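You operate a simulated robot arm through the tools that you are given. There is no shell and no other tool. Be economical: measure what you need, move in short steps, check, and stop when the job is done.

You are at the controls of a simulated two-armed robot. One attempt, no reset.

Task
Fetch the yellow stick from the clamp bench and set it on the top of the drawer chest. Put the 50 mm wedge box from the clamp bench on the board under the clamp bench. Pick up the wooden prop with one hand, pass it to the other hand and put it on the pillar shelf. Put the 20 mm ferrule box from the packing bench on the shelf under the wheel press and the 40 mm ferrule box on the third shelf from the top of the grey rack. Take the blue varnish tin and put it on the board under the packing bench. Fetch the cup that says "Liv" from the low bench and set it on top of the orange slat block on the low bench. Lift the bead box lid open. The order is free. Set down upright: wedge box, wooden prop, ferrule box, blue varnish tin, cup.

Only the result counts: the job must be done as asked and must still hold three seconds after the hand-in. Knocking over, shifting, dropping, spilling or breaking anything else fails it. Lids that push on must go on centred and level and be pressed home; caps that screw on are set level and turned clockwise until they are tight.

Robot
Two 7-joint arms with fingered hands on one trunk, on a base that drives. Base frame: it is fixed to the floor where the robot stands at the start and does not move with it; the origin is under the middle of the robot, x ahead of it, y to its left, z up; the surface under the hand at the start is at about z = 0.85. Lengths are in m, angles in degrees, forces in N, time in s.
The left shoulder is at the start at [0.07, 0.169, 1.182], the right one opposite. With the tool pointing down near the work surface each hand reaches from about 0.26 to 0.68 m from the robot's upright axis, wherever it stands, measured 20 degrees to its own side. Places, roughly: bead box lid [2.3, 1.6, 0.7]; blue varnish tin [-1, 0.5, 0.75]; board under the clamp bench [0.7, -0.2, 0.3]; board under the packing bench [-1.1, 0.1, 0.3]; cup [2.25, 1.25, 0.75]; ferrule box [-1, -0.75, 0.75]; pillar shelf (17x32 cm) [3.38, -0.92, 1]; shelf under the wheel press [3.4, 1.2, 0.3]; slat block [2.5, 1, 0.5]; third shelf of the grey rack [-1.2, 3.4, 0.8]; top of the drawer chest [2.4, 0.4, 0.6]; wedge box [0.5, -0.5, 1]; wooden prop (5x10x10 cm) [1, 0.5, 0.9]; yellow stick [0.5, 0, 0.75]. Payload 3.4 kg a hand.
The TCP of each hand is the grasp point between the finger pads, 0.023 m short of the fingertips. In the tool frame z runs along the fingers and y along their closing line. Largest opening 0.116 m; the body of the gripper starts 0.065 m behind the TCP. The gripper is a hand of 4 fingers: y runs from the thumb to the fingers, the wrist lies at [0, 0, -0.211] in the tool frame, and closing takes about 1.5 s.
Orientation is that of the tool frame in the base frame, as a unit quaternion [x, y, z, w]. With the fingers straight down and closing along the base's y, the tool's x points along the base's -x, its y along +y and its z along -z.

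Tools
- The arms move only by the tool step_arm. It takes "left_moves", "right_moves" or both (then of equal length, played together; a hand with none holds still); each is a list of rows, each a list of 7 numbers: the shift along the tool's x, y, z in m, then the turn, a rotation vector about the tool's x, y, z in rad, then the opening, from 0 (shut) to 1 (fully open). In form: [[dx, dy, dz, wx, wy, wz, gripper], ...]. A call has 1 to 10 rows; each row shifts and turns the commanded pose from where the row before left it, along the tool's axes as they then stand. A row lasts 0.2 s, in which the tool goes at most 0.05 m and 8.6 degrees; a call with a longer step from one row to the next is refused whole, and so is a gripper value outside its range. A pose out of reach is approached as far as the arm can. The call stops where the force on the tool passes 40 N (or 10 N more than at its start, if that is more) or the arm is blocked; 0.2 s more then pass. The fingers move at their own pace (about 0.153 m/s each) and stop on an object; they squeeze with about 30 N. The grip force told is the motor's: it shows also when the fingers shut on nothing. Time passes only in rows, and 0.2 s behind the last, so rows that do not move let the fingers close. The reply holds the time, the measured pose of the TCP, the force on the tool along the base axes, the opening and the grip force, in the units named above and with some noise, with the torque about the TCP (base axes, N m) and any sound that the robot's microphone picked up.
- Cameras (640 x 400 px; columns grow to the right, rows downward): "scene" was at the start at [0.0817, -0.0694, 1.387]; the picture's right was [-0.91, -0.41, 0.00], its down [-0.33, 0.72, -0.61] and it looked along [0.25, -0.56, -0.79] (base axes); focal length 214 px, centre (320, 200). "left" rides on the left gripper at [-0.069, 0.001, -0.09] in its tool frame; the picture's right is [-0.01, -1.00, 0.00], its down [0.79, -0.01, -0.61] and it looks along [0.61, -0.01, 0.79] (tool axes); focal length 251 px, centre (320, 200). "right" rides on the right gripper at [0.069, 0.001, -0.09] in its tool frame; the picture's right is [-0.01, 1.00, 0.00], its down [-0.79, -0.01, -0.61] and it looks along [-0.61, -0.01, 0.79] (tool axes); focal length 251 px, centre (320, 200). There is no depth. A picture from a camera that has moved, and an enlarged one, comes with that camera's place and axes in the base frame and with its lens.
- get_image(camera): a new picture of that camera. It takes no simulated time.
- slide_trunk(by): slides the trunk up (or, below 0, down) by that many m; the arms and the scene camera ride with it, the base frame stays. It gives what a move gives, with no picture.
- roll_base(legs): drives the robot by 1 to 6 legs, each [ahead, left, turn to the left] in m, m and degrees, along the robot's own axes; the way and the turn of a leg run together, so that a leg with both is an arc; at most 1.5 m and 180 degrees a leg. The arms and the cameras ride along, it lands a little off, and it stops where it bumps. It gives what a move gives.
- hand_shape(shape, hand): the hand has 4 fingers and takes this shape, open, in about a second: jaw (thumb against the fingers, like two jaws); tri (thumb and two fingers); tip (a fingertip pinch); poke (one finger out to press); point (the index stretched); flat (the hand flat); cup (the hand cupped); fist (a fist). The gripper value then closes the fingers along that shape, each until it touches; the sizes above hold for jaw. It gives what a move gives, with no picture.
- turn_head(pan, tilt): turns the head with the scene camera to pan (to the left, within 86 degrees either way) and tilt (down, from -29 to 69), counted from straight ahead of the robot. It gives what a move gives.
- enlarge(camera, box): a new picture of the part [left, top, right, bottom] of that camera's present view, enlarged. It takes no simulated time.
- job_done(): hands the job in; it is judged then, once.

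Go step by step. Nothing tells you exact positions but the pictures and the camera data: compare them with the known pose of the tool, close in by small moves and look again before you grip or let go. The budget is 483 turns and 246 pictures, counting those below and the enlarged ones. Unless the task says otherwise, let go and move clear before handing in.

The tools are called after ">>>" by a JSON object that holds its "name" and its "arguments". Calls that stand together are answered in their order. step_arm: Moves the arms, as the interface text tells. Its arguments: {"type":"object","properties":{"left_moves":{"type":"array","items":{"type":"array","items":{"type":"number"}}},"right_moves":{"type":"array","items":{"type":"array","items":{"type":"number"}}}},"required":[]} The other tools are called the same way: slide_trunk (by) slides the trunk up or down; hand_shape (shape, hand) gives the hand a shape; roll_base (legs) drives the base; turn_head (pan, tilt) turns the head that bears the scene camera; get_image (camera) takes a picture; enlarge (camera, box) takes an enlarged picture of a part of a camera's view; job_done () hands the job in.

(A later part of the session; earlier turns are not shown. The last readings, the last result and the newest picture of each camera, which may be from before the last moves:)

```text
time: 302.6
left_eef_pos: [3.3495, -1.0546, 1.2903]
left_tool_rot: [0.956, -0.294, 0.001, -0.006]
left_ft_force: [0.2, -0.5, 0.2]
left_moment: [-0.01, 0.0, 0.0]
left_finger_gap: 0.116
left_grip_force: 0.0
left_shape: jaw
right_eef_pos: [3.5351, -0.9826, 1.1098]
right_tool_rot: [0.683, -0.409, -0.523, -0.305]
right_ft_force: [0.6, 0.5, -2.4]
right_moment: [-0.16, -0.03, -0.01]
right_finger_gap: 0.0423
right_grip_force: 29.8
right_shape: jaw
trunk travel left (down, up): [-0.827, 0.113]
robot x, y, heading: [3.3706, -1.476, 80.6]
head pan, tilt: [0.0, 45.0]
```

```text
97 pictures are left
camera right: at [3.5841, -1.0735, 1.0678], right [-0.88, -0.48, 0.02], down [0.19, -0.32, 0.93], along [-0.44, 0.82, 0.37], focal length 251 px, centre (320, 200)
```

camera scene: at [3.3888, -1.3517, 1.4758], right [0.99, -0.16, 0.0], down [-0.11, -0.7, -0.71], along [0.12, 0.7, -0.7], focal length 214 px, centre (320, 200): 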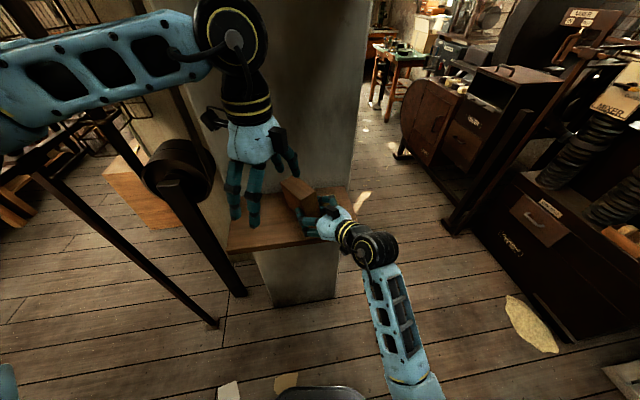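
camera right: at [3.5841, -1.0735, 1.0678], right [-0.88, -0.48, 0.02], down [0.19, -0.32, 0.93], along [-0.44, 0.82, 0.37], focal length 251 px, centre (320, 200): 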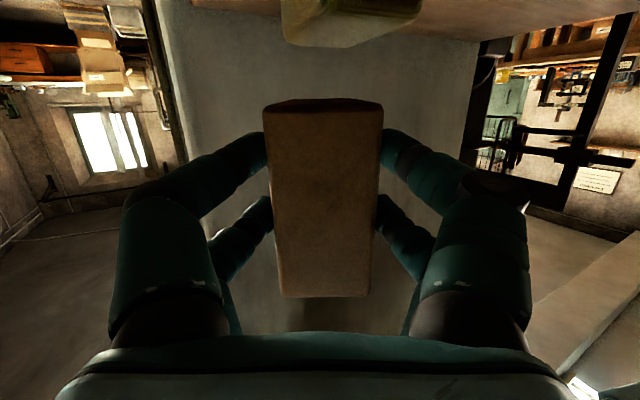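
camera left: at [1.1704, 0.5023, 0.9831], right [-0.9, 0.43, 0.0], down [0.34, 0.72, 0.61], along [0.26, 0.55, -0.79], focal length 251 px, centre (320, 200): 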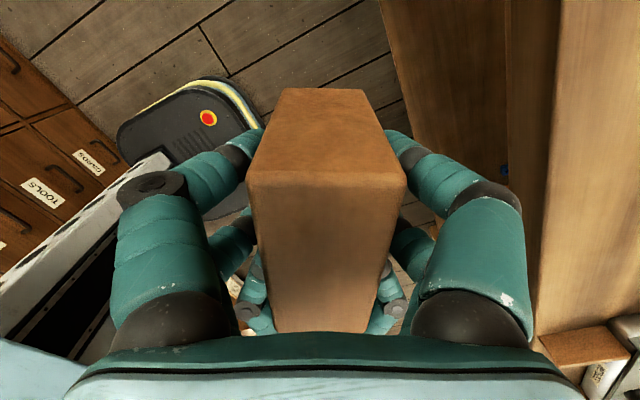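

>>> {"name": "step_arm", "arguments": {"right_moves": [[-0.004, 0.02, 0.015, 0, 0, 0, 0], [-0.004, 0.02, 0.015, 0, 0, 0, 0], [0, 0, 0, 0, 0, 0, 0]]}}

>>> {"name": "roll_base", "arguments": {"legs": [[0.0, 0.08, 0]]}}

>>> {"name": "get_image", "arguments": {"camera": "right"}}

>>> {"name": "get_image", "arguments": {"camera": "scene"}}

```text
time: 303.4
left_eef_pos: [3.3489, -1.0539, 1.2888]
left_tool_rot: [0.956, -0.293, -0.001, -0.008]
left_ft_force: [-0.1, 0.4, -0.2]
left_moment: [0.04, 0.02, -0.03]
left_finger_gap: 0.1161
left_grip_force: 0.0
left_shape: jaw
right_eef_pos: [3.4841, -0.9724, 1.1102]
right_tool_rot: [0.683, -0.41, -0.522, -0.306]
right_ft_force: [0.7, -0.4, -2.8]
right_moment: [-0.13, -0.05, 0.0]
right_finger_gap: 0.0424
right_grip_force: 29.8
right_shape: jaw
trunk travel left (down, up): [-0.827, 0.113]
robot x, y, heading: [3.3718, -1.4757, 80.6]
head pan, tilt: [0.0, 45.0]
```

```text
time: 304.5
left_eef_pos: [3.2728, -1.0434, 1.2893]
left_tool_rot: [0.956, -0.293, -0.002, -0.006]
left_ft_force: [0.1, 0.4, -0.7]
left_moment: [-0.02, 0.01, 0.0]
left_finger_gap: 0.1161
left_grip_force: 0.1
left_shape: jaw
right_eef_pos: [3.4079, -0.9597, 1.1097]
right_tool_rot: [0.682, -0.409, -0.524, -0.305]
right_ft_force: [0.6, -0.3, -4.0]
right_moment: [-0.12, -0.07, -0.02]
right_finger_gap: 0.0419
right_grip_force: 29.8
right_shape: jaw
trunk travel left (down, up): [-0.827, 0.113]
robot x, y, heading: [3.2918, -1.4669, 80.7]
head pan, tilt: [0.0, 45.0]
```

```text
96 pictures are left
camera right: at [3.457, -1.0524, 1.0676], right [-0.88, -0.48, 0.02], down [0.2, -0.32, 0.93], along [-0.43, 0.82, 0.37], focal length 251 px, centre (320, 200)
```

right: 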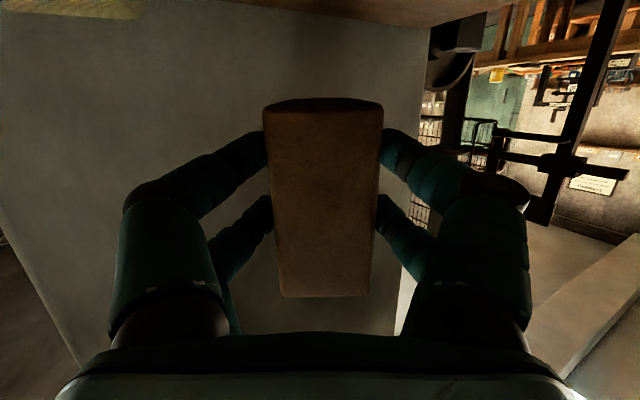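

```text
95 pictures are left
camera scene: at [3.3194, -1.3349, 1.535], right [0.99, -0.16, 0.0], down [-0.12, -0.7, -0.71], along [0.11, 0.7, -0.71], focal length 214 px, centre (320, 200)
```

scene: 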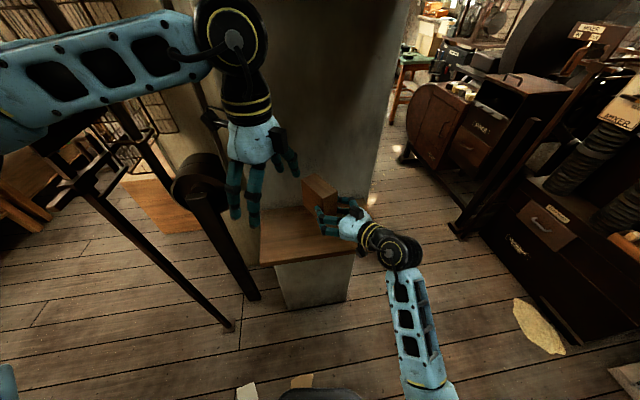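

>>> {"name": "roll_base", "arguments": {"legs": [[0.0, 0.03, 0]]}}

>>> {"name": "slide_trunk", "arguments": {"by": -0.045}}

>>> {"name": "get_image", "arguments": {"camera": "right"}}

>>> {"name": "enlarge", "arguments": {"camera": "scene", "box": [220, 130, 420, 290]}}

```text
time: 305.3
left_eef_pos: [3.2446, -1.0387, 1.2902]
left_tool_rot: [0.956, -0.294, -0.002, -0.007]
left_ft_force: [1.3, -0.7, -1.0]
left_moment: [0.01, 0.07, 0.01]
left_finger_gap: 0.116
left_grip_force: 0.1
left_shape: jaw
right_eef_pos: [3.3793, -0.956, 1.1088]
right_tool_rot: [0.681, -0.409, -0.524, -0.305]
right_ft_force: [0.2, 0.6, -2.2]
right_moment: [-0.12, -0.08, 0.01]
right_finger_gap: 0.042
right_grip_force: 29.9
right_shape: jaw
trunk travel left (down, up): [-0.827, 0.113]
robot x, y, heading: [3.2605, -1.4595, 80.5]
head pan, tilt: [0.0, 45.0]
```

```text
time: 306.2
left_eef_pos: [3.2382, -1.0375, 1.2449]
left_tool_rot: [0.956, -0.293, 0.0, -0.008]
left_ft_force: [0.2, 0.0, 0.1]
left_moment: [-0.01, 0.03, -0.01]
left_finger_gap: 0.116
left_grip_force: 0.0
left_shape: jaw
right_eef_pos: [3.3748, -0.9557, 1.064]
right_tool_rot: [0.683, -0.409, -0.522, -0.306]
right_ft_force: [-0.5, 0.6, -2.6]
right_moment: [-0.12, -0.08, -0.02]
right_finger_gap: 0.0421
right_grip_force: 30.3
right_shape: jaw
trunk travel left (down, up): [-0.782, 0.158]
robot x, y, heading: [3.2627, -1.4596, 80.7]
head pan, tilt: [0.0, 45.0]
```

```text
94 pictures are left
camera right: at [3.4235, -1.0472, 1.0231], right [-0.88, -0.48, 0.02], down [0.19, -0.32, 0.93], along [-0.44, 0.82, 0.37], focal length 251 px, centre (320, 200)
```

right: 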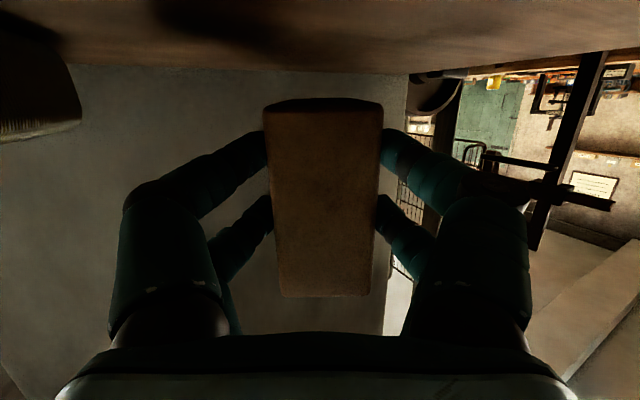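

```text
2.50 times, centred on (320, 210) of scene
camera zoom: at [3.2833, -1.3293, 1.49], right [0.99, -0.16, 0.0], down [-0.11, -0.7, -0.71], along [0.11, 0.7, -0.71], focal length 536 px, centre (320, 175)
```

zoom: 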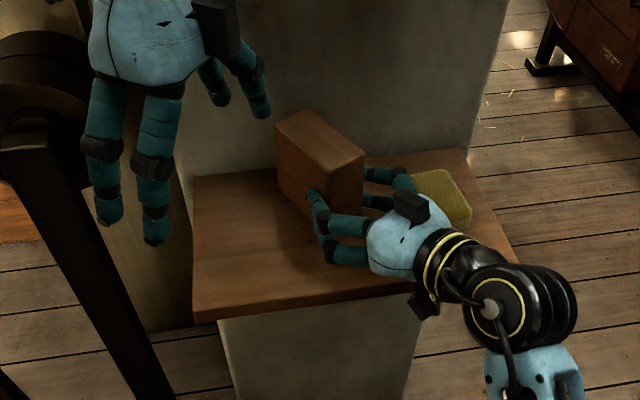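

>>> {"name": "slide_trunk", "arguments": {"by": -0.01}}

>>> {"name": "slide_trunk", "arguments": {"by": -0.005}}

>>> {"name": "slide_trunk", "arguments": {"by": -0.005}}

>>> {"name": "get_image", "arguments": {"camera": "right"}}

```text
time: 306.8
left_eef_pos: [3.2399, -1.0376, 1.2344]
left_tool_rot: [0.956, -0.294, 0.0, -0.008]
left_ft_force: [-0.1, 0.0, 0.1]
left_moment: [0.0, 0.01, 0.0]
left_finger_gap: 0.1162
left_grip_force: 0.0
left_shape: jaw
right_eef_pos: [3.3753, -0.9548, 1.0553]
right_tool_rot: [0.683, -0.41, -0.522, -0.306]
right_ft_force: [0.9, 0.4, -1.6]
right_moment: [-0.09, -0.09, 0.0]
right_finger_gap: 0.0422
right_grip_force: 30.2
right_shape: jaw
trunk travel left (down, up): [-0.772, 0.168]
robot x, y, heading: [3.2589, -1.4617, 80.6]
head pan, tilt: [0.0, 45.0]
```

```text
time: 307.3
left_eef_pos: [3.2391, -1.0382, 1.2293]
left_tool_rot: [0.956, -0.294, 0.0, -0.007]
left_ft_force: [0.1, 0.2, 0.1]
left_moment: [0.0, 0.0, 0.0]
left_finger_gap: 0.1161
left_grip_force: 0.0
left_shape: jaw
right_eef_pos: [3.3756, -0.9548, 1.0489]
right_tool_rot: [0.683, -0.41, -0.521, -0.305]
right_ft_force: [-0.9, -0.1, -2.9]
right_moment: [-0.15, -0.04, 0.0]
right_finger_gap: 0.0418
right_grip_force: 30.1
right_shape: jaw
trunk travel left (down, up): [-0.767, 0.173]
robot x, y, heading: [3.2626, -1.4548, 80.3]
head pan, tilt: [0.0, 45.0]
```

```text
time: 307.9
left_eef_pos: [3.2408, -1.0366, 1.2241]
left_tool_rot: [0.956, -0.294, 0.0, -0.007]
left_ft_force: [0.6, 0.0, 0.0]
left_moment: [-0.01, 0.03, -0.06]
left_finger_gap: 0.1161
left_grip_force: 0.0
left_shape: jaw
right_eef_pos: [3.3763, -0.9541, 1.0448]
right_tool_rot: [0.683, -0.41, -0.522, -0.306]
right_ft_force: [0.3, -0.2, -2.8]
right_moment: [-0.13, -0.11, 0.03]
right_finger_gap: 0.0421
right_grip_force: 29.7
right_shape: jaw
trunk travel left (down, up): [-0.762, 0.178]
robot x, y, heading: [3.2643, -1.4599, 80.7]
head pan, tilt: [0.0, 45.0]
```

```text
92 pictures are left
camera right: at [3.4244, -1.0469, 1.0028], right [-0.88, -0.48, 0.02], down [0.19, -0.32, 0.93], along [-0.44, 0.82, 0.37], focal length 251 px, centre (320, 200)
```

right: 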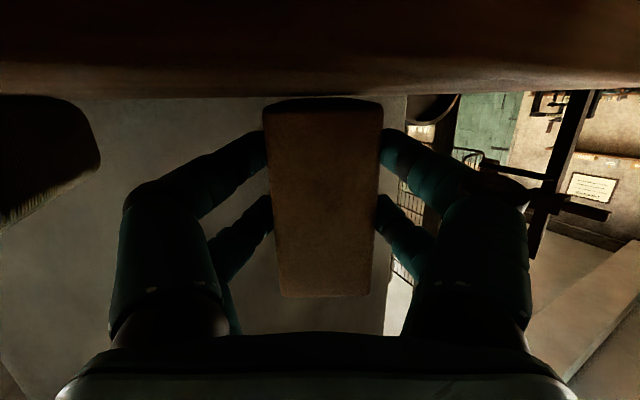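

>>> {"name": "slide_trunk", "arguments": {"by": -0.004}}

>>> {"name": "slide_trunk", "arguments": {"by": -0.003}}

>>> {"name": "slide_trunk", "arguments": {"by": -0.002}}

```text
time: 308.4
left_eef_pos: [3.2394, -1.0383, 1.22]
left_tool_rot: [0.956, -0.294, 0.0, -0.008]
left_ft_force: [-0.6, -0.2, 1.2]
left_moment: [-0.01, 0.02, -0.02]
left_finger_gap: 0.1157
left_grip_force: 0.0
left_shape: jaw
right_eef_pos: [3.376, -0.9548, 1.0403]
right_tool_rot: [0.682, -0.409, -0.523, -0.306]
right_ft_force: [0.1, 0.4, -0.4]
right_moment: [0.05, 0.04, 0.02]
right_finger_gap: 0.0422
right_grip_force: 30.3
right_shape: jaw
trunk travel left (down, up): [-0.758, 0.182]
robot x, y, heading: [3.2589, -1.4574, 80.9]
head pan, tilt: [0.0, 45.0]
```

```text
time: 308.9
left_eef_pos: [3.24, -1.0385, 1.2193]
left_tool_rot: [0.956, -0.294, -0.001, -0.007]
left_ft_force: [-0.7, 0.5, 0.8]
left_moment: [-0.02, 0.03, -0.01]
left_finger_gap: 0.1161
left_grip_force: 0.1
left_shape: jaw
right_eef_pos: [3.3769, -0.9562, 1.041]
right_tool_rot: [0.682, -0.409, -0.523, -0.307]
right_ft_force: [0.5, 3.0, 11.7]
right_moment: [0.3, 0.18, -0.09]
right_finger_gap: 0.0422
right_grip_force: 29.6
right_shape: jaw
trunk travel left (down, up): [-0.755, 0.185]
robot x, y, heading: [3.265, -1.4598, 80.8]
head pan, tilt: [0.0, 45.0]
```

```text
time: 309.4
left_eef_pos: [3.2404, -1.0384, 1.2176]
left_tool_rot: [0.956, -0.294, 0.0, -0.008]
left_ft_force: [0.1, 1.4, 0.8]
left_moment: [-0.01, 0.03, 0.0]
left_finger_gap: 0.1159
left_grip_force: 0.0
left_shape: jaw
right_eef_pos: [3.3755, -0.9575, 1.0387]
right_tool_rot: [0.681, -0.408, -0.524, -0.308]
right_ft_force: [0.9, 8.8, 29.0]
right_moment: [0.4, 0.39, -0.17]
right_finger_gap: 0.0422
right_grip_force: 29.9
right_shape: jaw
trunk travel left (down, up): [-0.753, 0.187]
robot x, y, heading: [3.264, -1.4596, 80.8]
head pan, tilt: [0.0, 45.0]
```

Contact is firm (29 N). I ease up 2 mm, open partly, and back straight out along the tool.

>>> {"name": "slide_trunk", "arguments": {"by": 0.003}}

>>> {"name": "step_arm", "arguments": {"right_moves": [[0, 0, 0, 0, 0, 0, 0.5], [0, 0, 0, 0, 0, 0, 0.6], [0, 0, 0, 0, 0, 0, 0.65], [0, 0, 0, 0, 0, 0, 0.65]]}}

>>> {"name": "get_image", "arguments": {"camera": "right"}}

```text
time: 310.0
left_eef_pos: [3.2392, -1.0394, 1.219]
left_tool_rot: [0.956, -0.294, -0.001, -0.008]
left_ft_force: [-0.6, 0.2, -0.1]
left_moment: [-0.03, 0.01, 0.0]
left_finger_gap: 0.1158
left_grip_force: 0.0
left_shape: jaw
right_eef_pos: [3.3755, -0.9561, 1.0401]
right_tool_rot: [0.682, -0.409, -0.522, -0.307]
right_ft_force: [2.1, 7.6, 23.5]
right_moment: [0.48, 0.31, -0.15]
right_finger_gap: 0.0424
right_grip_force: 29.9
right_shape: jaw
trunk travel left (down, up): [-0.756, 0.184]
robot x, y, heading: [3.2609, -1.4598, 80.9]
head pan, tilt: [0.0, 45.0]
```

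```text
time: 311.0
left_eef_pos: [3.2386, -1.0389, 1.22]
left_tool_rot: [0.956, -0.294, 0.0, -0.007]
left_ft_force: [-0.1, -0.1, -0.7]
left_moment: [0.0, -0.02, -0.01]
left_finger_gap: 0.116
left_grip_force: 0.1
left_shape: jaw
right_eef_pos: [3.3739, -0.9553, 1.0387]
right_tool_rot: [0.683, -0.409, -0.522, -0.305]
right_ft_force: [0.2, 0.4, -1.0]
right_moment: [0.01, 0.01, -0.02]
right_finger_gap: 0.0752
right_grip_force: 0.0
right_shape: jaw
trunk travel left (down, up): [-0.756, 0.184]
robot x, y, heading: [3.2622, -1.4577, 80.8]
head pan, tilt: [0.0, 45.0]
```

```text
91 pictures are left
camera right: at [3.4243, -1.0477, 0.9967], right [-0.88, -0.48, 0.02], down [0.19, -0.32, 0.93], along [-0.44, 0.82, 0.37], focal length 251 px, centre (320, 200)
```

right: 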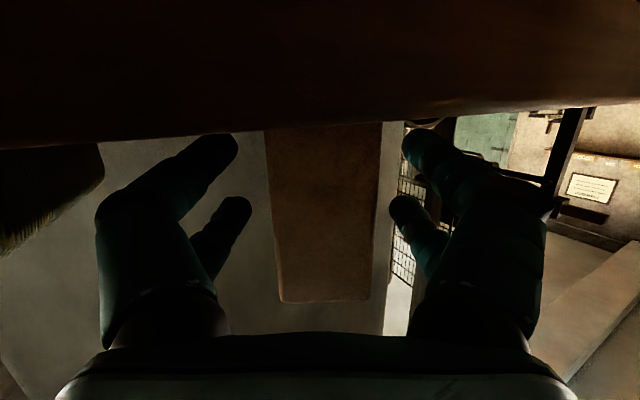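

>>> {"name": "step_arm", "arguments": {"right_moves": [[0, 0, -0.02, 0, 0, 0, 0.65], [0, 0, -0.03, 0, 0, 0, 0.65], [0, 0, -0.04, 0, 0, 0, 0.65], [0, 0, -0.04, 0, 0, 0, 0.65], [0, 0, 0, 0, 0, 0, 0.65]]}}

>>> {"name": "get_image", "arguments": {"camera": "scene"}}

```text
time: 312.2
left_eef_pos: [3.2395, -1.0372, 1.2187]
left_tool_rot: [0.956, -0.293, 0.0, -0.007]
left_ft_force: [0.6, -0.1, -0.2]
left_moment: [0.01, -0.02, -0.03]
left_finger_gap: 0.1162
left_grip_force: 0.0
left_shape: jaw
right_eef_pos: [3.4389, -1.053, 1.0657]
right_tool_rot: [0.684, -0.409, -0.522, -0.305]
right_ft_force: [0.1, 0.1, 0.7]
right_moment: [-0.03, 0.0, -0.01]
right_finger_gap: 0.075
right_grip_force: 0.1
right_shape: jaw
right hand out of reach, approached as far as the arm can: row 4
trunk travel left (down, up): [-0.756, 0.184]
robot x, y, heading: [3.2619, -1.4606, 80.4]
head pan, tilt: [0.0, 45.0]
```

```text
90 pictures are left
camera scene: at [3.2843, -1.3288, 1.464], right [0.99, -0.16, 0.0], down [-0.11, -0.7, -0.71], along [0.11, 0.7, -0.71], focal length 214 px, centre (320, 200)
```

scene: 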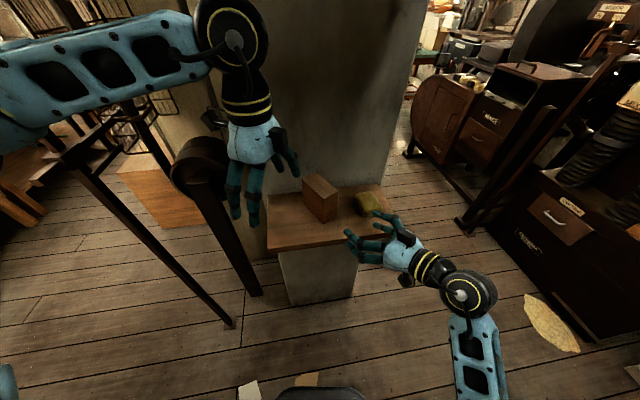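

Prop is on the pillar shelf, upright. Now I drive back out toward the packing bench.

>>> {"name": "roll_base", "arguments": {"legs": [[-0.06, 0, 0], [0, 0, -80.5]]}}

>>> {"name": "slide_trunk", "arguments": {"by": 0.15}}

>>> {"name": "roll_base", "arguments": {"legs": [[-1.4, 0.12, 0], [-0.3, 0.4, 0], [-1.3, 0, 0]]}}

```text
time: 316.6
left_eef_pos: [3.6644, -1.4291, 1.218]
left_tool_rot: [-0.535, 0.845, -0.004, 0.005]
left_ft_force: [-0.5, 0.0, 0.2]
left_moment: [0.02, -0.02, 0.01]
left_finger_gap: 0.1158
left_grip_force: 0.0
left_shape: jaw
right_eef_pos: [3.68, -1.6278, 1.0663]
right_tool_rot: [-0.253, 0.754, 0.198, 0.572]
right_ft_force: [0.7, -0.3, 0.3]
right_moment: [0.01, -0.01, 0.01]
right_finger_gap: 0.075
right_grip_force: 0.0
right_shape: jaw
trunk travel left (down, up): [-0.756, 0.184]
robot x, y, heading: [3.2545, -1.5217, -0.7]
head pan, tilt: [0.0, 45.0]
```

```text
time: 318.4
left_eef_pos: [3.6651, -1.4295, 1.3689]
left_tool_rot: [-0.536, 0.844, -0.005, 0.005]
left_ft_force: [0.8, -0.2, -0.6]
left_moment: [0.01, -0.03, 0.0]
left_finger_gap: 0.1159
left_grip_force: 0.0
left_shape: jaw
right_eef_pos: [3.6821, -1.6285, 1.2155]
right_tool_rot: [-0.253, 0.755, 0.198, 0.572]
right_ft_force: [0.8, 0.1, 0.2]
right_moment: [-0.03, -0.02, 0.02]
right_finger_gap: 0.0752
right_grip_force: 0.0
right_shape: jaw
trunk travel left (down, up): [-0.906, 0.034]
robot x, y, heading: [3.2548, -1.5156, -0.3]
head pan, tilt: [0.0, 45.0]
```

```text
time: 334.2
left_eef_pos: [0.6343, -0.8968, 1.3682]
left_tool_rot: [-0.535, 0.845, -0.005, 0.005]
left_ft_force: [0.4, -0.2, 0.4]
left_moment: [0.02, -0.01, 0.0]
left_finger_gap: 0.1159
left_grip_force: 0.2
left_shape: jaw
right_eef_pos: [0.6494, -1.0949, 1.2161]
right_tool_rot: [-0.253, 0.755, 0.198, 0.571]
right_ft_force: [-0.4, 0.4, -0.7]
right_moment: [-0.01, 0.0, 0.0]
right_finger_gap: 0.075
right_grip_force: 0.1
right_shape: jaw
trunk travel left (down, up): [-0.906, 0.034]
robot x, y, heading: [0.2253, -0.9854, -0.3]
head pan, tilt: [0.0, 45.0]
```

>>> {"name": "roll_base", "arguments": {"legs": [[-0.42, 0.1, 0], [0, 0.45, 0], [0, 0, 90], [0, 0, 90]]}}

>>> {"name": "turn_head", "arguments": {"pan": 0, "tilt": 35}}

>>> {"name": "get_image", "arguments": {"camera": "scene"}}

```text
time: 346.8
left_eef_pos: [-0.6092, -0.5251, 1.3683]
left_tool_rot: [0.846, 0.533, -0.005, -0.005]
left_ft_force: [-0.1, 0.2, 0.6]
left_moment: [-0.01, -0.01, -0.02]
left_finger_gap: 0.1161
left_grip_force: 0.0
left_shape: jaw
right_eef_pos: [-0.6241, -0.3262, 1.217]
right_tool_rot: [0.756, 0.25, -0.573, 0.196]
right_ft_force: [0.2, -0.1, -0.6]
right_moment: [-0.01, -0.05, 0.02]
right_finger_gap: 0.0752
right_grip_force: 0.0
right_shape: jaw
trunk travel left (down, up): [-0.906, 0.034]
robot x, y, heading: [-0.1982, -0.4426, 179.3]
head pan, tilt: [0.0, 45.0]
```

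```text
time: 347.5
left_eef_pos: [-0.6089, -0.5259, 1.3697]
left_tool_rot: [0.847, 0.532, -0.005, -0.005]
left_ft_force: [0.6, 0.2, 0.6]
left_moment: [0.01, 0.0, 0.02]
left_finger_gap: 0.116
left_grip_force: 0.1
left_shape: jaw
right_eef_pos: [-0.623, -0.3257, 1.2163]
right_tool_rot: [0.756, 0.25, -0.573, 0.196]
right_ft_force: [-0.7, -0.2, 0.1]
right_moment: [-0.01, 0.02, -0.04]
right_finger_gap: 0.075
right_grip_force: 0.1
right_shape: jaw
trunk travel left (down, up): [-0.906, 0.034]
robot x, y, heading: [-0.1989, -0.4441, 179.3]
head pan, tilt: [0.0, 35.0]
```

```text
89 pictures are left
camera scene: at [-0.3346, -0.439, 1.6288], right [0.01, 1.0, 0.0], down [0.57, -0.01, -0.82], along [-0.82, 0.01, -0.57], focal length 214 px, centre (320, 200)
```

scene: 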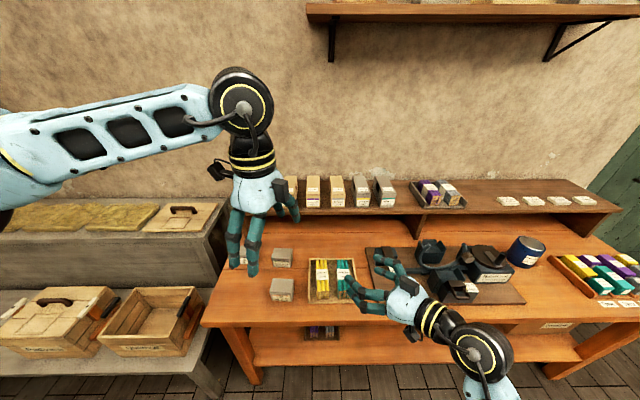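

>>> {"name": "enlarge", "arguments": {"camera": "scene", "box": [220, 165, 400, 315]}}

>>> {"name": "enlarge", "arguments": {"camera": "scene", "box": [430, 180, 640, 345]}}

```text
2.67 times, centred on (310, 240) of scene
camera zoom: at [-0.3346, -0.439, 1.6288], right [0.01, 1.0, 0.0], down [0.57, -0.01, -0.82], along [-0.82, 0.01, -0.57], focal length 572 px, centre (347, 93)
```

zoom: 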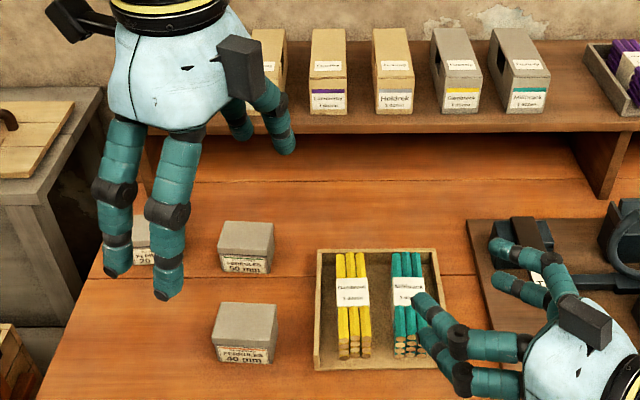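

```text
2.42 times, centred on (535, 262) of scene
camera zoom: at [-0.3346, -0.439, 1.6288], right [0.01, 1.0, 0.0], down [0.57, -0.01, -0.82], along [-0.82, 0.01, -0.57], focal length 520 px, centre (-201, 48)
```

zoom: 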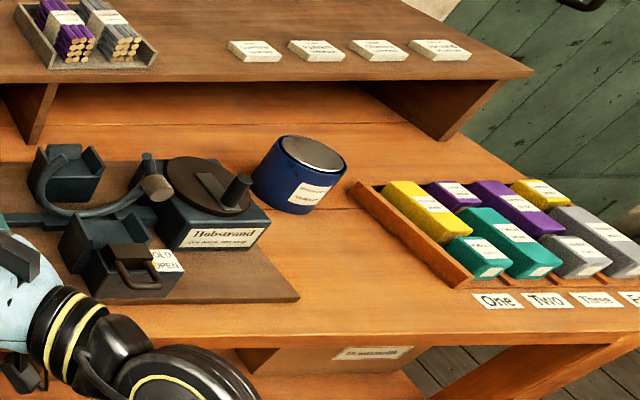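

>>> {"name": "roll_base", "arguments": {"legs": [[0, -0.85, 0.7]]}}

>>> {"name": "step_arm", "arguments": {"right_moves": [[0, 0, 0, 0.124, -0.002, 0.035, 1], [0, 0, 0, 0.124, -0.002, 0.035, 1], [0, 0, 0, 0.124, -0.002, 0.035, 1], [0, 0, 0, 0.124, -0.002, 0.035, 1], [0, 0, 0, 0.124, -0.002, 0.035, 1], [0, 0, 0, 0, 0.14, 0, 1], [0, 0, 0, 0, 0.14, 0, 1], [0, 0, 0, 0, 0.14, 0, 1], [0, 0, 0, 0, 0, 0, 1]]}}

>>> {"name": "turn_head", "arguments": {"pan": -10, "tilt": 40}}

>>> {"name": "get_image", "arguments": {"camera": "scene"}}

```text
time: 352.0
left_eef_pos: [-0.6028, 0.321, 1.3697]
left_tool_rot: [0.842, 0.539, -0.006, -0.005]
left_ft_force: [-0.4, -0.8, -0.9]
left_moment: [0.02, 0.03, 0.02]
left_finger_gap: 0.1161
left_grip_force: 0.1
left_shape: jaw
right_eef_pos: [-0.6221, 0.5209, 1.2164]
right_tool_rot: [0.754, 0.255, -0.571, 0.199]
right_ft_force: [0.3, -0.7, 0.2]
right_moment: [0.01, 0.0, -0.03]
right_finger_gap: 0.075
right_grip_force: 0.1
right_shape: jaw
trunk travel left (down, up): [-0.906, 0.034]
robot x, y, heading: [-0.1925, 0.4145, -179.9]
head pan, tilt: [0.0, 35.0]
```

```text
time: 352.9
left_eef_pos: [-0.6018, 0.3238, 1.3692]
left_tool_rot: [0.842, 0.539, -0.006, -0.004]
left_ft_force: [0.0, 0.7, 0.1]
left_moment: [0.0, -0.02, -0.06]
left_finger_gap: 0.1163
left_grip_force: 0.2
left_shape: jaw
right_eef_pos: [-0.6193, 0.5298, 1.1801]
right_tool_rot: [0.777, 0.221, -0.587, 0.052]
right_ft_force: [-0.5, 1.3, -0.1]
right_moment: [0.03, -0.01, 0.04]
right_finger_gap: 0.116
right_grip_force: 0.1
right_shape: jaw
right hand out of reach, approached as far as the arm can: row 1, 2, 3, 4
trunk travel left (down, up): [-0.906, 0.034]
robot x, y, heading: [-0.1901, 0.4149, -180.2]
head pan, tilt: [0.0, 35.0]
stopped in row 4 (right hand): the arm was blocked; the commanded pose is now the measured one
```

```text
time: 353.6
left_eef_pos: [-0.6032, 0.3221, 1.3688]
left_tool_rot: [0.843, 0.538, -0.004, -0.004]
left_ft_force: [-0.2, 0.5, -0.8]
left_moment: [0.01, 0.01, -0.02]
left_finger_gap: 0.1158
left_grip_force: 0.1
left_shape: jaw
right_eef_pos: [-0.6203, 0.528, 1.1808]
right_tool_rot: [0.777, 0.222, -0.587, 0.053]
right_ft_force: [0.2, -0.3, 0.2]
right_moment: [-0.02, 0.02, -0.01]
right_finger_gap: 0.116
right_grip_force: 0.0
right_shape: jaw
trunk travel left (down, up): [-0.906, 0.034]
robot x, y, heading: [-0.1916, 0.4138, -180.1]
head pan, tilt: [-10.0, 40.0]
```

```text
86 pictures are left
camera scene: at [-0.3253, 0.4275, 1.6214], right [0.17, 0.99, 0.0], down [0.63, -0.11, -0.77], along [-0.76, 0.13, -0.64], focal length 214 px, centre (320, 200)
```

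scene: 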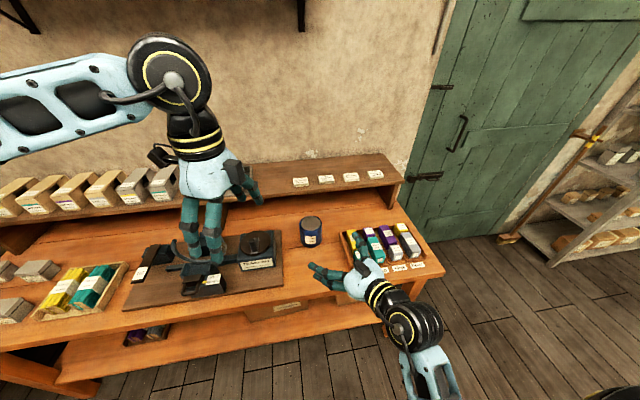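

>>> {"name": "step_arm", "arguments": {"right_moves": [[0.0125, -0.0325, 0.022, 0, 0, 0, 1], [0.0125, -0.0325, 0.022, 0, 0, 0, 1], [0.0125, -0.0325, 0.022, 0, 0, 0, 1], [0.0125, -0.0325, 0.022, 0, 0, 0, 1], [0, 0, 0, 0.058, 0.083, 0.073, 1], [0, 0, 0, 0.058, 0.083, 0.073, 1], [0, 0, 0, 0.058, 0.083, 0.073, 1], [0, 0, 0, 0.058, 0.083, 0.073, 1], [0, 0, 0, 0.058, 0.083, 0.073, 1], [0, 0, 0, 0, 0, 0, 1]]}}

>>> {"name": "enlarge", "arguments": {"camera": "scene", "box": [240, 180, 440, 330]}}

```text
time: 355.8
left_eef_pos: [-0.6028, 0.324, 1.3691]
left_tool_rot: [0.842, 0.539, -0.005, -0.005]
left_ft_force: [-0.3, -0.2, -0.1]
left_moment: [-0.01, 0.0, 0.0]
left_finger_gap: 0.1162
left_grip_force: 0.0
left_shape: jaw
right_eef_pos: [-0.7408, 0.6322, 1.1305]
right_tool_rot: [0.839, 0.137, -0.525, 0.027]
right_ft_force: [0.1, 0.1, 0.5]
right_moment: [0.02, 0.03, -0.01]
right_finger_gap: 0.1158
right_grip_force: 0.1
right_shape: jaw
right hand out of reach, approached as far as the arm can: row 7, 8, 9
trunk travel left (down, up): [-0.906, 0.034]
robot x, y, heading: [-0.1916, 0.4106, -180.0]
head pan, tilt: [-10.0, 40.0]
```

```text
2.67 times, centred on (340, 255) of scene
camera zoom: at [-0.3258, 0.4271, 1.6213], right [0.17, 0.99, 0.0], down [0.63, -0.11, -0.77], along [-0.75, 0.13, -0.64], focal length 572 px, centre (267, 53)
```

zoom: 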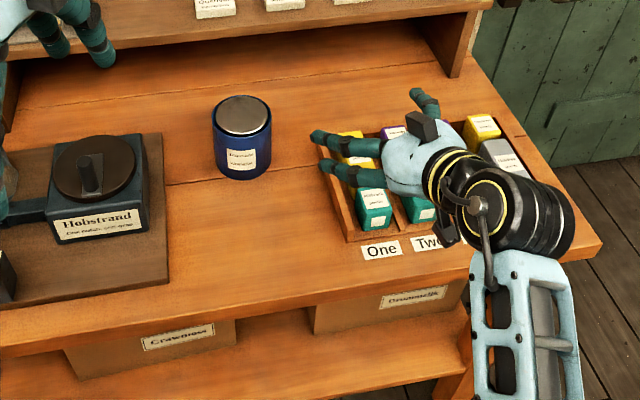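

>>> {"name": "roll_base", "arguments": {"legs": [[0, 0.14, 0]]}}

>>> {"name": "slide_trunk", "arguments": {"by": -0.12}}

>>> {"name": "step_arm", "arguments": {"right_moves": [[0, 0, 0, 0.055, 0.081, 0.076, 1], [0, 0, 0, 0.055, 0.081, 0.076, 1], [0, 0, 0, 0.055, 0.081, 0.076, 1], [0, 0, 0, 0, 0, 0, 1]]}}

>>> {"name": "get_image", "arguments": {"camera": "right"}}

```text
time: 357.1
left_eef_pos: [-0.6031, 0.1839, 1.3679]
left_tool_rot: [0.842, 0.539, -0.007, -0.003]
left_ft_force: [-0.7, 0.4, 0.4]
left_moment: [-0.04, 0.0, 0.04]
left_finger_gap: 0.1161
left_grip_force: 0.0
left_shape: jaw
right_eef_pos: [-0.7404, 0.492, 1.1294]
right_tool_rot: [0.839, 0.136, -0.526, 0.028]
right_ft_force: [0.5, -0.5, 0.0]
right_moment: [0.02, -0.01, 0.02]
right_finger_gap: 0.1161
right_grip_force: 0.0
right_shape: jaw
trunk travel left (down, up): [-0.906, 0.034]
robot x, y, heading: [-0.1953, 0.2723, -180.0]
head pan, tilt: [-10.0, 40.0]
```

```text
time: 358.6
left_eef_pos: [-0.6039, 0.1814, 1.2487]
left_tool_rot: [0.842, 0.539, -0.006, -0.004]
left_ft_force: [-0.3, 0.7, 0.0]
left_moment: [-0.02, 0.0, 0.03]
left_finger_gap: 0.1158
left_grip_force: 0.1
left_shape: jaw
right_eef_pos: [-0.7403, 0.4912, 1.0109]
right_tool_rot: [0.839, 0.137, -0.526, 0.026]
right_ft_force: [0.2, 0.4, -0.4]
right_moment: [0.05, 0.0, 0.01]
right_finger_gap: 0.116
right_grip_force: 0.2
right_shape: jaw
trunk travel left (down, up): [-0.786, 0.154]
robot x, y, heading: [-0.194, 0.2726, -179.8]
head pan, tilt: [-10.0, 40.0]
```

```text
time: 359.6
left_eef_pos: [-0.6033, 0.1798, 1.2487]
left_tool_rot: [0.843, 0.538, -0.005, -0.006]
left_ft_force: [-0.1, -0.4, 0.1]
left_moment: [-0.01, -0.04, -0.04]
left_finger_gap: 0.1159
left_grip_force: 0.1
left_shape: jaw
right_eef_pos: [-0.7109, 0.5552, 0.9752]
right_tool_rot: [0.889, 0.039, -0.456, 0.008]
right_ft_force: [0.3, -1.1, -0.1]
right_moment: [0.0, 0.02, -0.02]
right_finger_gap: 0.1157
right_grip_force: 0.1
right_shape: jaw
right hand out of reach, approached as far as the arm can: row 1, 2, 3
trunk travel left (down, up): [-0.786, 0.154]
robot x, y, heading: [-0.1904, 0.2737, -179.8]
head pan, tilt: [-10.0, 40.0]
```

```text
84 pictures are left
camera right: at [-0.5982, 0.5647, 0.9731], right [0.07, -1.0, -0.01], down [0.03, -0.01, 1.0], along [-1.0, -0.07, 0.03], focal length 251 px, centre (320, 200)
```

right: 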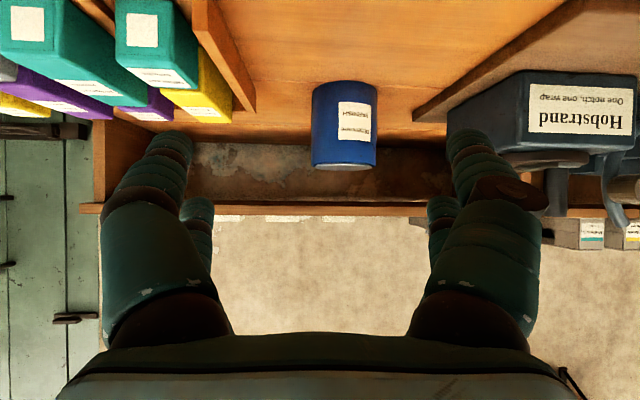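

>>> {"name": "roll_base", "arguments": {"legs": [[0, 0.05, 0], [0.125, 0, 0]]}}

>>> {"name": "get_image", "arguments": {"camera": "right"}}

>>> {"name": "enlarge", "arguments": {"camera": "scene", "box": [260, 160, 460, 310]}}

```text
time: 361.4
left_eef_pos: [-0.726, 0.1297, 1.2476]
left_tool_rot: [0.842, 0.539, -0.006, -0.005]
left_ft_force: [-0.3, -0.1, -0.1]
left_moment: [0.01, 0.0, 0.04]
left_finger_gap: 0.1162
left_grip_force: 0.0
left_shape: jaw
right_eef_pos: [-0.8327, 0.5053, 0.9771]
right_tool_rot: [0.889, 0.04, -0.456, 0.009]
right_ft_force: [-0.3, -0.3, -0.9]
right_moment: [0.0, 0.0, 0.01]
right_finger_gap: 0.116
right_grip_force: 0.1
right_shape: jaw
trunk travel left (down, up): [-0.786, 0.154]
robot x, y, heading: [-0.315, 0.2226, -179.6]
head pan, tilt: [-10.0, 40.0]
```

```text
83 pictures are left
camera right: at [-0.722, 0.5134, 0.9738], right [0.07, -1.0, -0.01], down [0.03, -0.01, 1.0], along [-1.0, -0.07, 0.03], focal length 251 px, centre (320, 200)
```

right: 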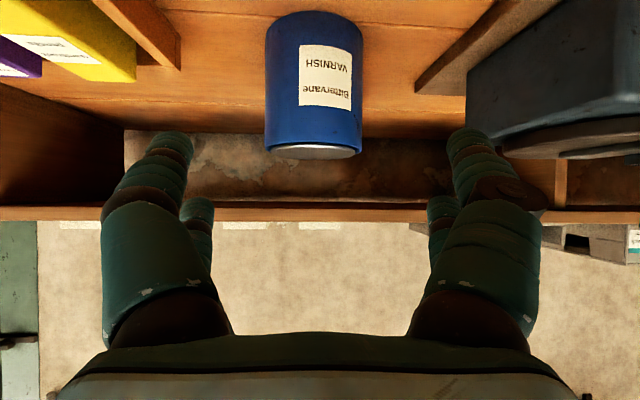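

```text
2.67 times, centred on (360, 235) of scene
camera zoom: at [-0.4477, 0.2338, 1.5015], right [0.17, 0.99, 0.0], down [0.63, -0.11, -0.77], along [-0.76, 0.13, -0.64], focal length 572 px, centre (213, 107)
```

zoom: 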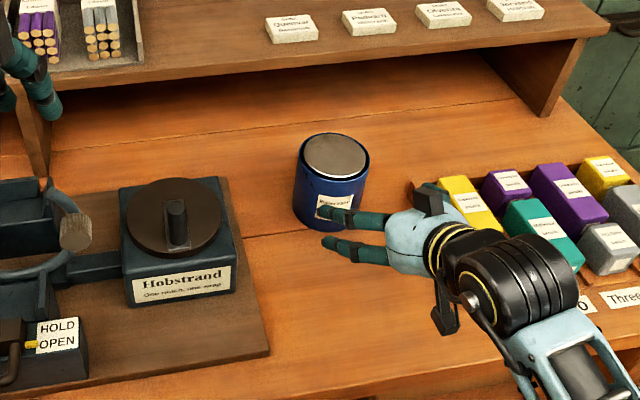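

>>> {"name": "step_arm", "arguments": {"right_moves": [[-0.005, -0.003, 0.03, 0, 0, 0, 1], [-0.006, 0, 0.03, 0, 0, 0, 1], [0, 0, 0.03, 0, 0, 0, 1], [0, 0, 0, 0, 0, 0, 1]]}}

>>> {"name": "get_image", "arguments": {"camera": "right"}}

```text
time: 362.4
left_eef_pos: [-0.7254, 0.1295, 1.2489]
left_tool_rot: [0.841, 0.54, -0.005, -0.005]
left_ft_force: [1.1, -1.0, 0.8]
left_moment: [-0.01, 0.01, 0.0]
left_finger_gap: 0.1159
left_grip_force: 0.0
left_shape: jaw
right_eef_pos: [-0.9146, 0.5023, 0.9316]
right_tool_rot: [0.889, 0.04, -0.456, 0.01]
right_ft_force: [-0.7, -0.1, -0.1]
right_moment: [-0.01, 0.04, -0.01]
right_finger_gap: 0.116
right_grip_force: 0.1
right_shape: jaw
trunk travel left (down, up): [-0.786, 0.154]
robot x, y, heading: [-0.3167, 0.2233, -179.7]
head pan, tilt: [-10.0, 40.0]
```

```text
81 pictures are left
camera right: at [-0.8021, 0.5125, 0.9289], right [0.08, -1.0, -0.01], down [0.03, -0.01, 1.0], along [-1.0, -0.08, 0.03], focal length 251 px, centre (320, 200)
```

right: 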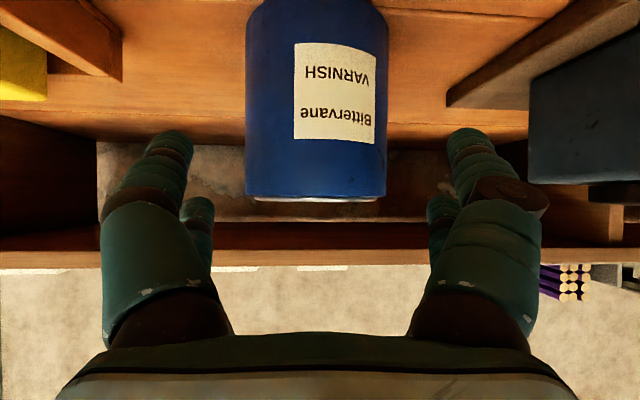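

>>> {"name": "step_arm", "arguments": {"right_moves": [[0.001, 0, 0.03, 0, 0, 0, 1], [0.001, 0, 0.029, 0, 0, 0, 1], [0, 0, 0, 0, 0, 0, 1]]}}

>>> {"name": "get_image", "arguments": {"camera": "right"}}

```text
time: 363.2
left_eef_pos: [-0.7257, 0.1307, 1.2503]
left_tool_rot: [0.842, 0.54, -0.005, -0.006]
left_ft_force: [-0.2, -0.7, 0.5]
left_moment: [-0.02, 0.04, 0.03]
left_finger_gap: 0.1158
left_grip_force: 0.0
left_shape: jaw
right_eef_pos: [-0.9603, 0.4998, 0.8958]
right_tool_rot: [0.889, 0.04, -0.456, 0.009]
right_ft_force: [0.7, 0.0, 0.2]
right_moment: [0.01, 0.01, 0.0]
right_finger_gap: 0.1159
right_grip_force: 0.1
right_shape: jaw
trunk travel left (down, up): [-0.786, 0.154]
robot x, y, heading: [-0.3169, 0.2238, -179.7]
head pan, tilt: [-10.0, 40.0]
```

```text
80 pictures are left
camera right: at [-0.8492, 0.5082, 0.8936], right [0.07, -1.0, -0.01], down [0.03, -0.01, 1.0], along [-1.0, -0.07, 0.03], focal length 251 px, centre (320, 200)
```

right: 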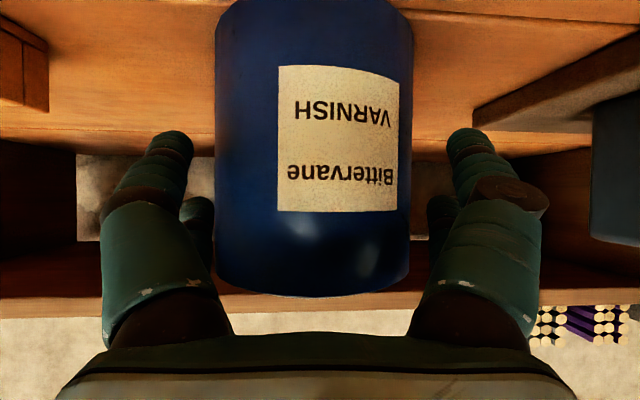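

>>> {"name": "step_arm", "arguments": {"right_moves": [[0, -0.003, 0, 0, 0, 0, 0.8], [0, 0, 0, 0, 0, 0, 0.5], [0, 0, 0, 0, 0, 0, 0], [0, 0, 0, 0, 0, 0, 0], [0, 0, 0, 0, 0, 0, 0], [0, 0, 0, 0, 0, 0, 0]]}}

>>> {"name": "get_image", "arguments": {"camera": "right"}}

```text
time: 364.6
left_eef_pos: [-0.7272, 0.1311, 1.2484]
left_tool_rot: [0.842, 0.54, -0.006, -0.005]
left_ft_force: [-1.2, 0.0, 0.6]
left_moment: [-0.02, 0.0, -0.02]
left_finger_gap: 0.116
left_grip_force: 0.1
left_shape: jaw
right_eef_pos: [-0.9616, 0.503, 0.8962]
right_tool_rot: [0.889, 0.041, -0.455, 0.01]
right_ft_force: [2.7, -0.2, 0.6]
right_moment: [-0.03, -0.25, -0.02]
right_finger_gap: 0.0849
right_grip_force: 29.8
right_shape: jaw
trunk travel left (down, up): [-0.786, 0.154]
robot x, y, heading: [-0.3163, 0.2234, -179.9]
head pan, tilt: [-10.0, 40.0]
```

```text
79 pictures are left
camera right: at [-0.8496, 0.5117, 0.8932], right [0.07, -1.0, -0.01], down [0.03, -0.01, 1.0], along [-1.0, -0.07, 0.03], focal length 251 px, centre (320, 200)
```

right: 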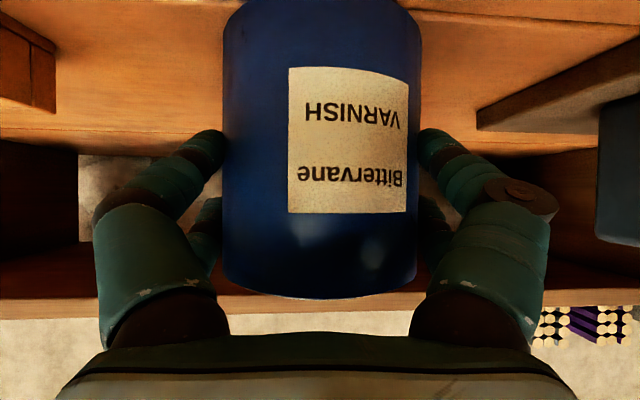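

Tin gripped. Lift, back away from the bench, and look under it.

>>> {"name": "step_arm", "arguments": {"right_moves": [[-0.03, 0, -0.02, 0, 0, 0, 0], [-0.035, 0, -0.03, 0, 0, 0, 0], [-0.035, 0, -0.03, 0, 0, 0, 0], [0, 0, 0, 0, 0, 0, 0]]}}

>>> {"name": "roll_base", "arguments": {"legs": [[-0.22, 0, 0]]}}

>>> {"name": "step_arm", "arguments": {"right_moves": [[0.02, 0, -0.03, 0, 0, 0, 0], [0.02, 0, -0.03, 0, 0, 0, 0], [0, 0, 0, 0, 0, 0, 0]]}}

>>> {"name": "turn_head", "arguments": {"pan": 0, "tilt": 50}}

>>> {"name": "get_image", "arguments": {"camera": "scene"}}

```text
time: 365.6
left_eef_pos: [-0.7312, 0.1305, 1.2482]
left_tool_rot: [0.841, 0.541, -0.005, -0.004]
left_ft_force: [0.2, 0.2, 1.1]
left_moment: [0.02, -0.01, 0.01]
left_finger_gap: 0.116
left_grip_force: 0.1
left_shape: jaw
right_eef_pos: [-0.9546, 0.4988, 1.0206]
right_tool_rot: [0.89, 0.04, -0.455, 0.01]
right_ft_force: [0.3, -0.5, -7.4]
right_moment: [-0.02, -0.18, 0.02]
right_finger_gap: 0.0849
right_grip_force: 30.2
right_shape: jaw
trunk travel left (down, up): [-0.786, 0.154]
robot x, y, heading: [-0.3152, 0.2214, -179.8]
head pan, tilt: [-10.0, 40.0]
```

```text
time: 367.3
left_eef_pos: [-0.5057, 0.1324, 1.2471]
left_tool_rot: [0.842, 0.54, -0.004, -0.004]
left_ft_force: [0.0, 0.2, 0.2]
left_moment: [0.01, -0.01, 0.0]
left_finger_gap: 0.1163
left_grip_force: 0.0
left_shape: jaw
right_eef_pos: [-0.7326, 0.5003, 1.0203]
right_tool_rot: [0.89, 0.04, -0.454, 0.01]
right_ft_force: [-0.3, -0.4, -8.7]
right_moment: [0.03, -0.19, -0.01]
right_finger_gap: 0.0849
right_grip_force: 30.2
right_shape: jaw
trunk travel left (down, up): [-0.786, 0.154]
robot x, y, heading: [-0.09, 0.226, -179.9]
head pan, tilt: [-10.0, 40.0]
```

```text
time: 368.1
left_eef_pos: [-0.5037, 0.1326, 1.2481]
left_tool_rot: [0.842, 0.54, -0.004, -0.004]
left_ft_force: [-0.8, 0.0, -0.4]
left_moment: [0.02, -0.01, 0.0]
left_finger_gap: 0.1161
left_grip_force: 0.0
left_shape: jaw
right_eef_pos: [-0.6571, 0.5032, 1.0227]
right_tool_rot: [0.89, 0.04, -0.455, 0.009]
right_ft_force: [0.3, -0.1, -8.2]
right_moment: [0.01, -0.23, 0.01]
right_finger_gap: 0.0847
right_grip_force: 30.0
right_shape: jaw
trunk travel left (down, up): [-0.786, 0.154]
robot x, y, heading: [-0.0886, 0.2236, -179.6]
head pan, tilt: [-10.0, 40.0]
```

```text
time: 368.8
left_eef_pos: [-0.5045, 0.1311, 1.2472]
left_tool_rot: [0.841, 0.541, -0.004, -0.004]
left_ft_force: [0.5, 0.3, 0.1]
left_moment: [-0.01, -0.01, 0.01]
left_finger_gap: 0.1162
left_grip_force: 0.0
left_shape: jaw
right_eef_pos: [-0.6574, 0.505, 1.0245]
right_tool_rot: [0.889, 0.04, -0.455, 0.01]
right_ft_force: [-0.7, 0.3, -7.8]
right_moment: [0.03, -0.21, -0.02]
right_finger_gap: 0.0852
right_grip_force: 29.5
right_shape: jaw
trunk travel left (down, up): [-0.786, 0.154]
robot x, y, heading: [-0.0937, 0.2251, -179.4]
head pan, tilt: [0.0, 50.0]
```

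```text
78 pictures are left
camera scene: at [-0.22, 0.2229, 1.487], right [0.0, 1.0, 0.0], down [0.77, 0.0, -0.64], along [-0.64, 0.0, -0.77], focal length 214 px, centre (320, 200)
```

scene: 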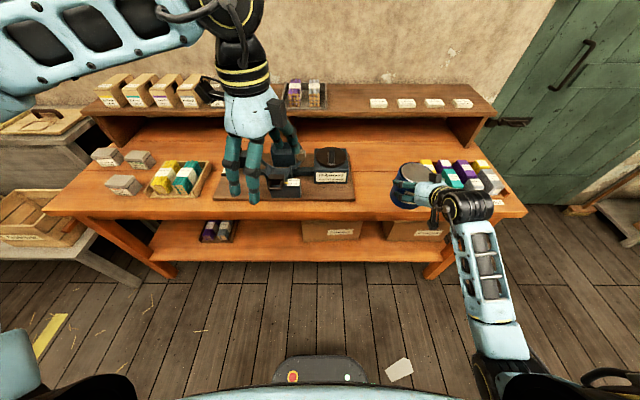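

>>> {"name": "roll_base", "arguments": {"legs": [[0.0, 0.53, 0]]}}

>>> {"name": "slide_trunk", "arguments": {"by": -0.3}}

>>> {"name": "turn_head", "arguments": {"pan": -10, "tilt": 35}}

>>> {"name": "get_image", "arguments": {"camera": "scene"}}

```text
time: 371.9
left_eef_pos: [-0.5014, -0.3955, 1.2489]
left_tool_rot: [0.842, 0.539, -0.006, -0.004]
left_ft_force: [0.6, 0.8, 0.1]
left_moment: [-0.03, 0.0, -0.01]
left_finger_gap: 0.1158
left_grip_force: 0.0
left_shape: jaw
right_eef_pos: [-0.6546, -0.0235, 1.0229]
right_tool_rot: [0.89, 0.039, -0.455, 0.01]
right_ft_force: [-0.5, -0.1, -8.0]
right_moment: [0.0, -0.16, -0.04]
right_finger_gap: 0.0848
right_grip_force: 30.0
right_shape: jaw
trunk travel left (down, up): [-0.786, 0.154]
robot x, y, heading: [-0.0936, -0.3046, -179.8]
head pan, tilt: [0.0, 50.0]
```

```text
time: 373.6
left_eef_pos: [-0.4901, -0.3981, 1.0815]
left_tool_rot: [0.843, 0.538, -0.008, -0.008]
left_ft_force: [-0.2, 0.0, 0.4]
left_moment: [0.02, -0.02, 0.04]
left_finger_gap: 0.116
left_grip_force: 0.0
left_shape: jaw
right_eef_pos: [-0.6457, -0.0248, 0.8647]
right_tool_rot: [0.884, 0.038, -0.465, 0.006]
right_ft_force: [35.1, -3.9, 28.2]
right_moment: [0.61, 0.86, -0.48]
right_finger_gap: 0.0812
right_grip_force: 30.2
right_shape: jaw
trunk travel left (down, up): [-0.615, 0.325]
robot x, y, heading: [-0.0895, -0.3064, -180.1]
head pan, tilt: [0.0, 50.0]
stopped: the force on the tool passed its limit at 46 N (the readings are from after the stop); the commanded pose is now the measured one
```

```text
time: 374.4
left_eef_pos: [-0.4893, -0.3989, 1.0827]
left_tool_rot: [0.842, 0.539, -0.009, -0.009]
left_ft_force: [0.3, 0.1, -0.5]
left_moment: [-0.01, 0.02, -0.02]
left_finger_gap: 0.116
left_grip_force: 0.1
left_shape: jaw
right_eef_pos: [-0.6462, -0.0253, 0.8648]
right_tool_rot: [0.885, 0.04, -0.463, 0.007]
right_ft_force: [32.2, -2.2, 29.1]
right_moment: [0.71, 1.01, -0.42]
right_finger_gap: 0.081
right_grip_force: 30.1
right_shape: jaw
trunk travel left (down, up): [-0.615, 0.325]
robot x, y, heading: [-0.0901, -0.3026, -180.1]
head pan, tilt: [-10.0, 35.0]
```

```text
77 pictures are left
camera scene: at [-0.212, -0.2945, 1.3394], right [0.17, 0.99, 0.0], down [0.56, -0.1, -0.82], along [-0.81, 0.14, -0.57], focal length 214 px, centre (320, 200)
```

scene: 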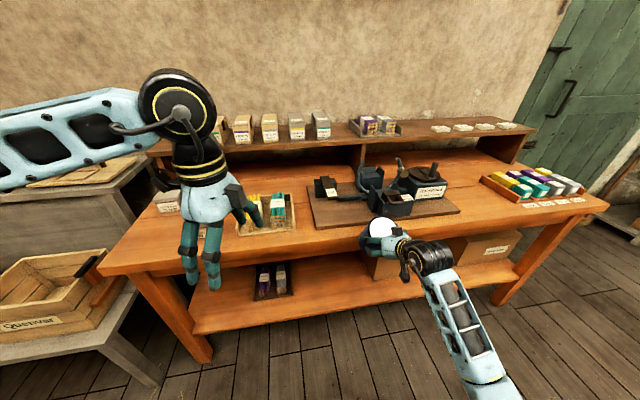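

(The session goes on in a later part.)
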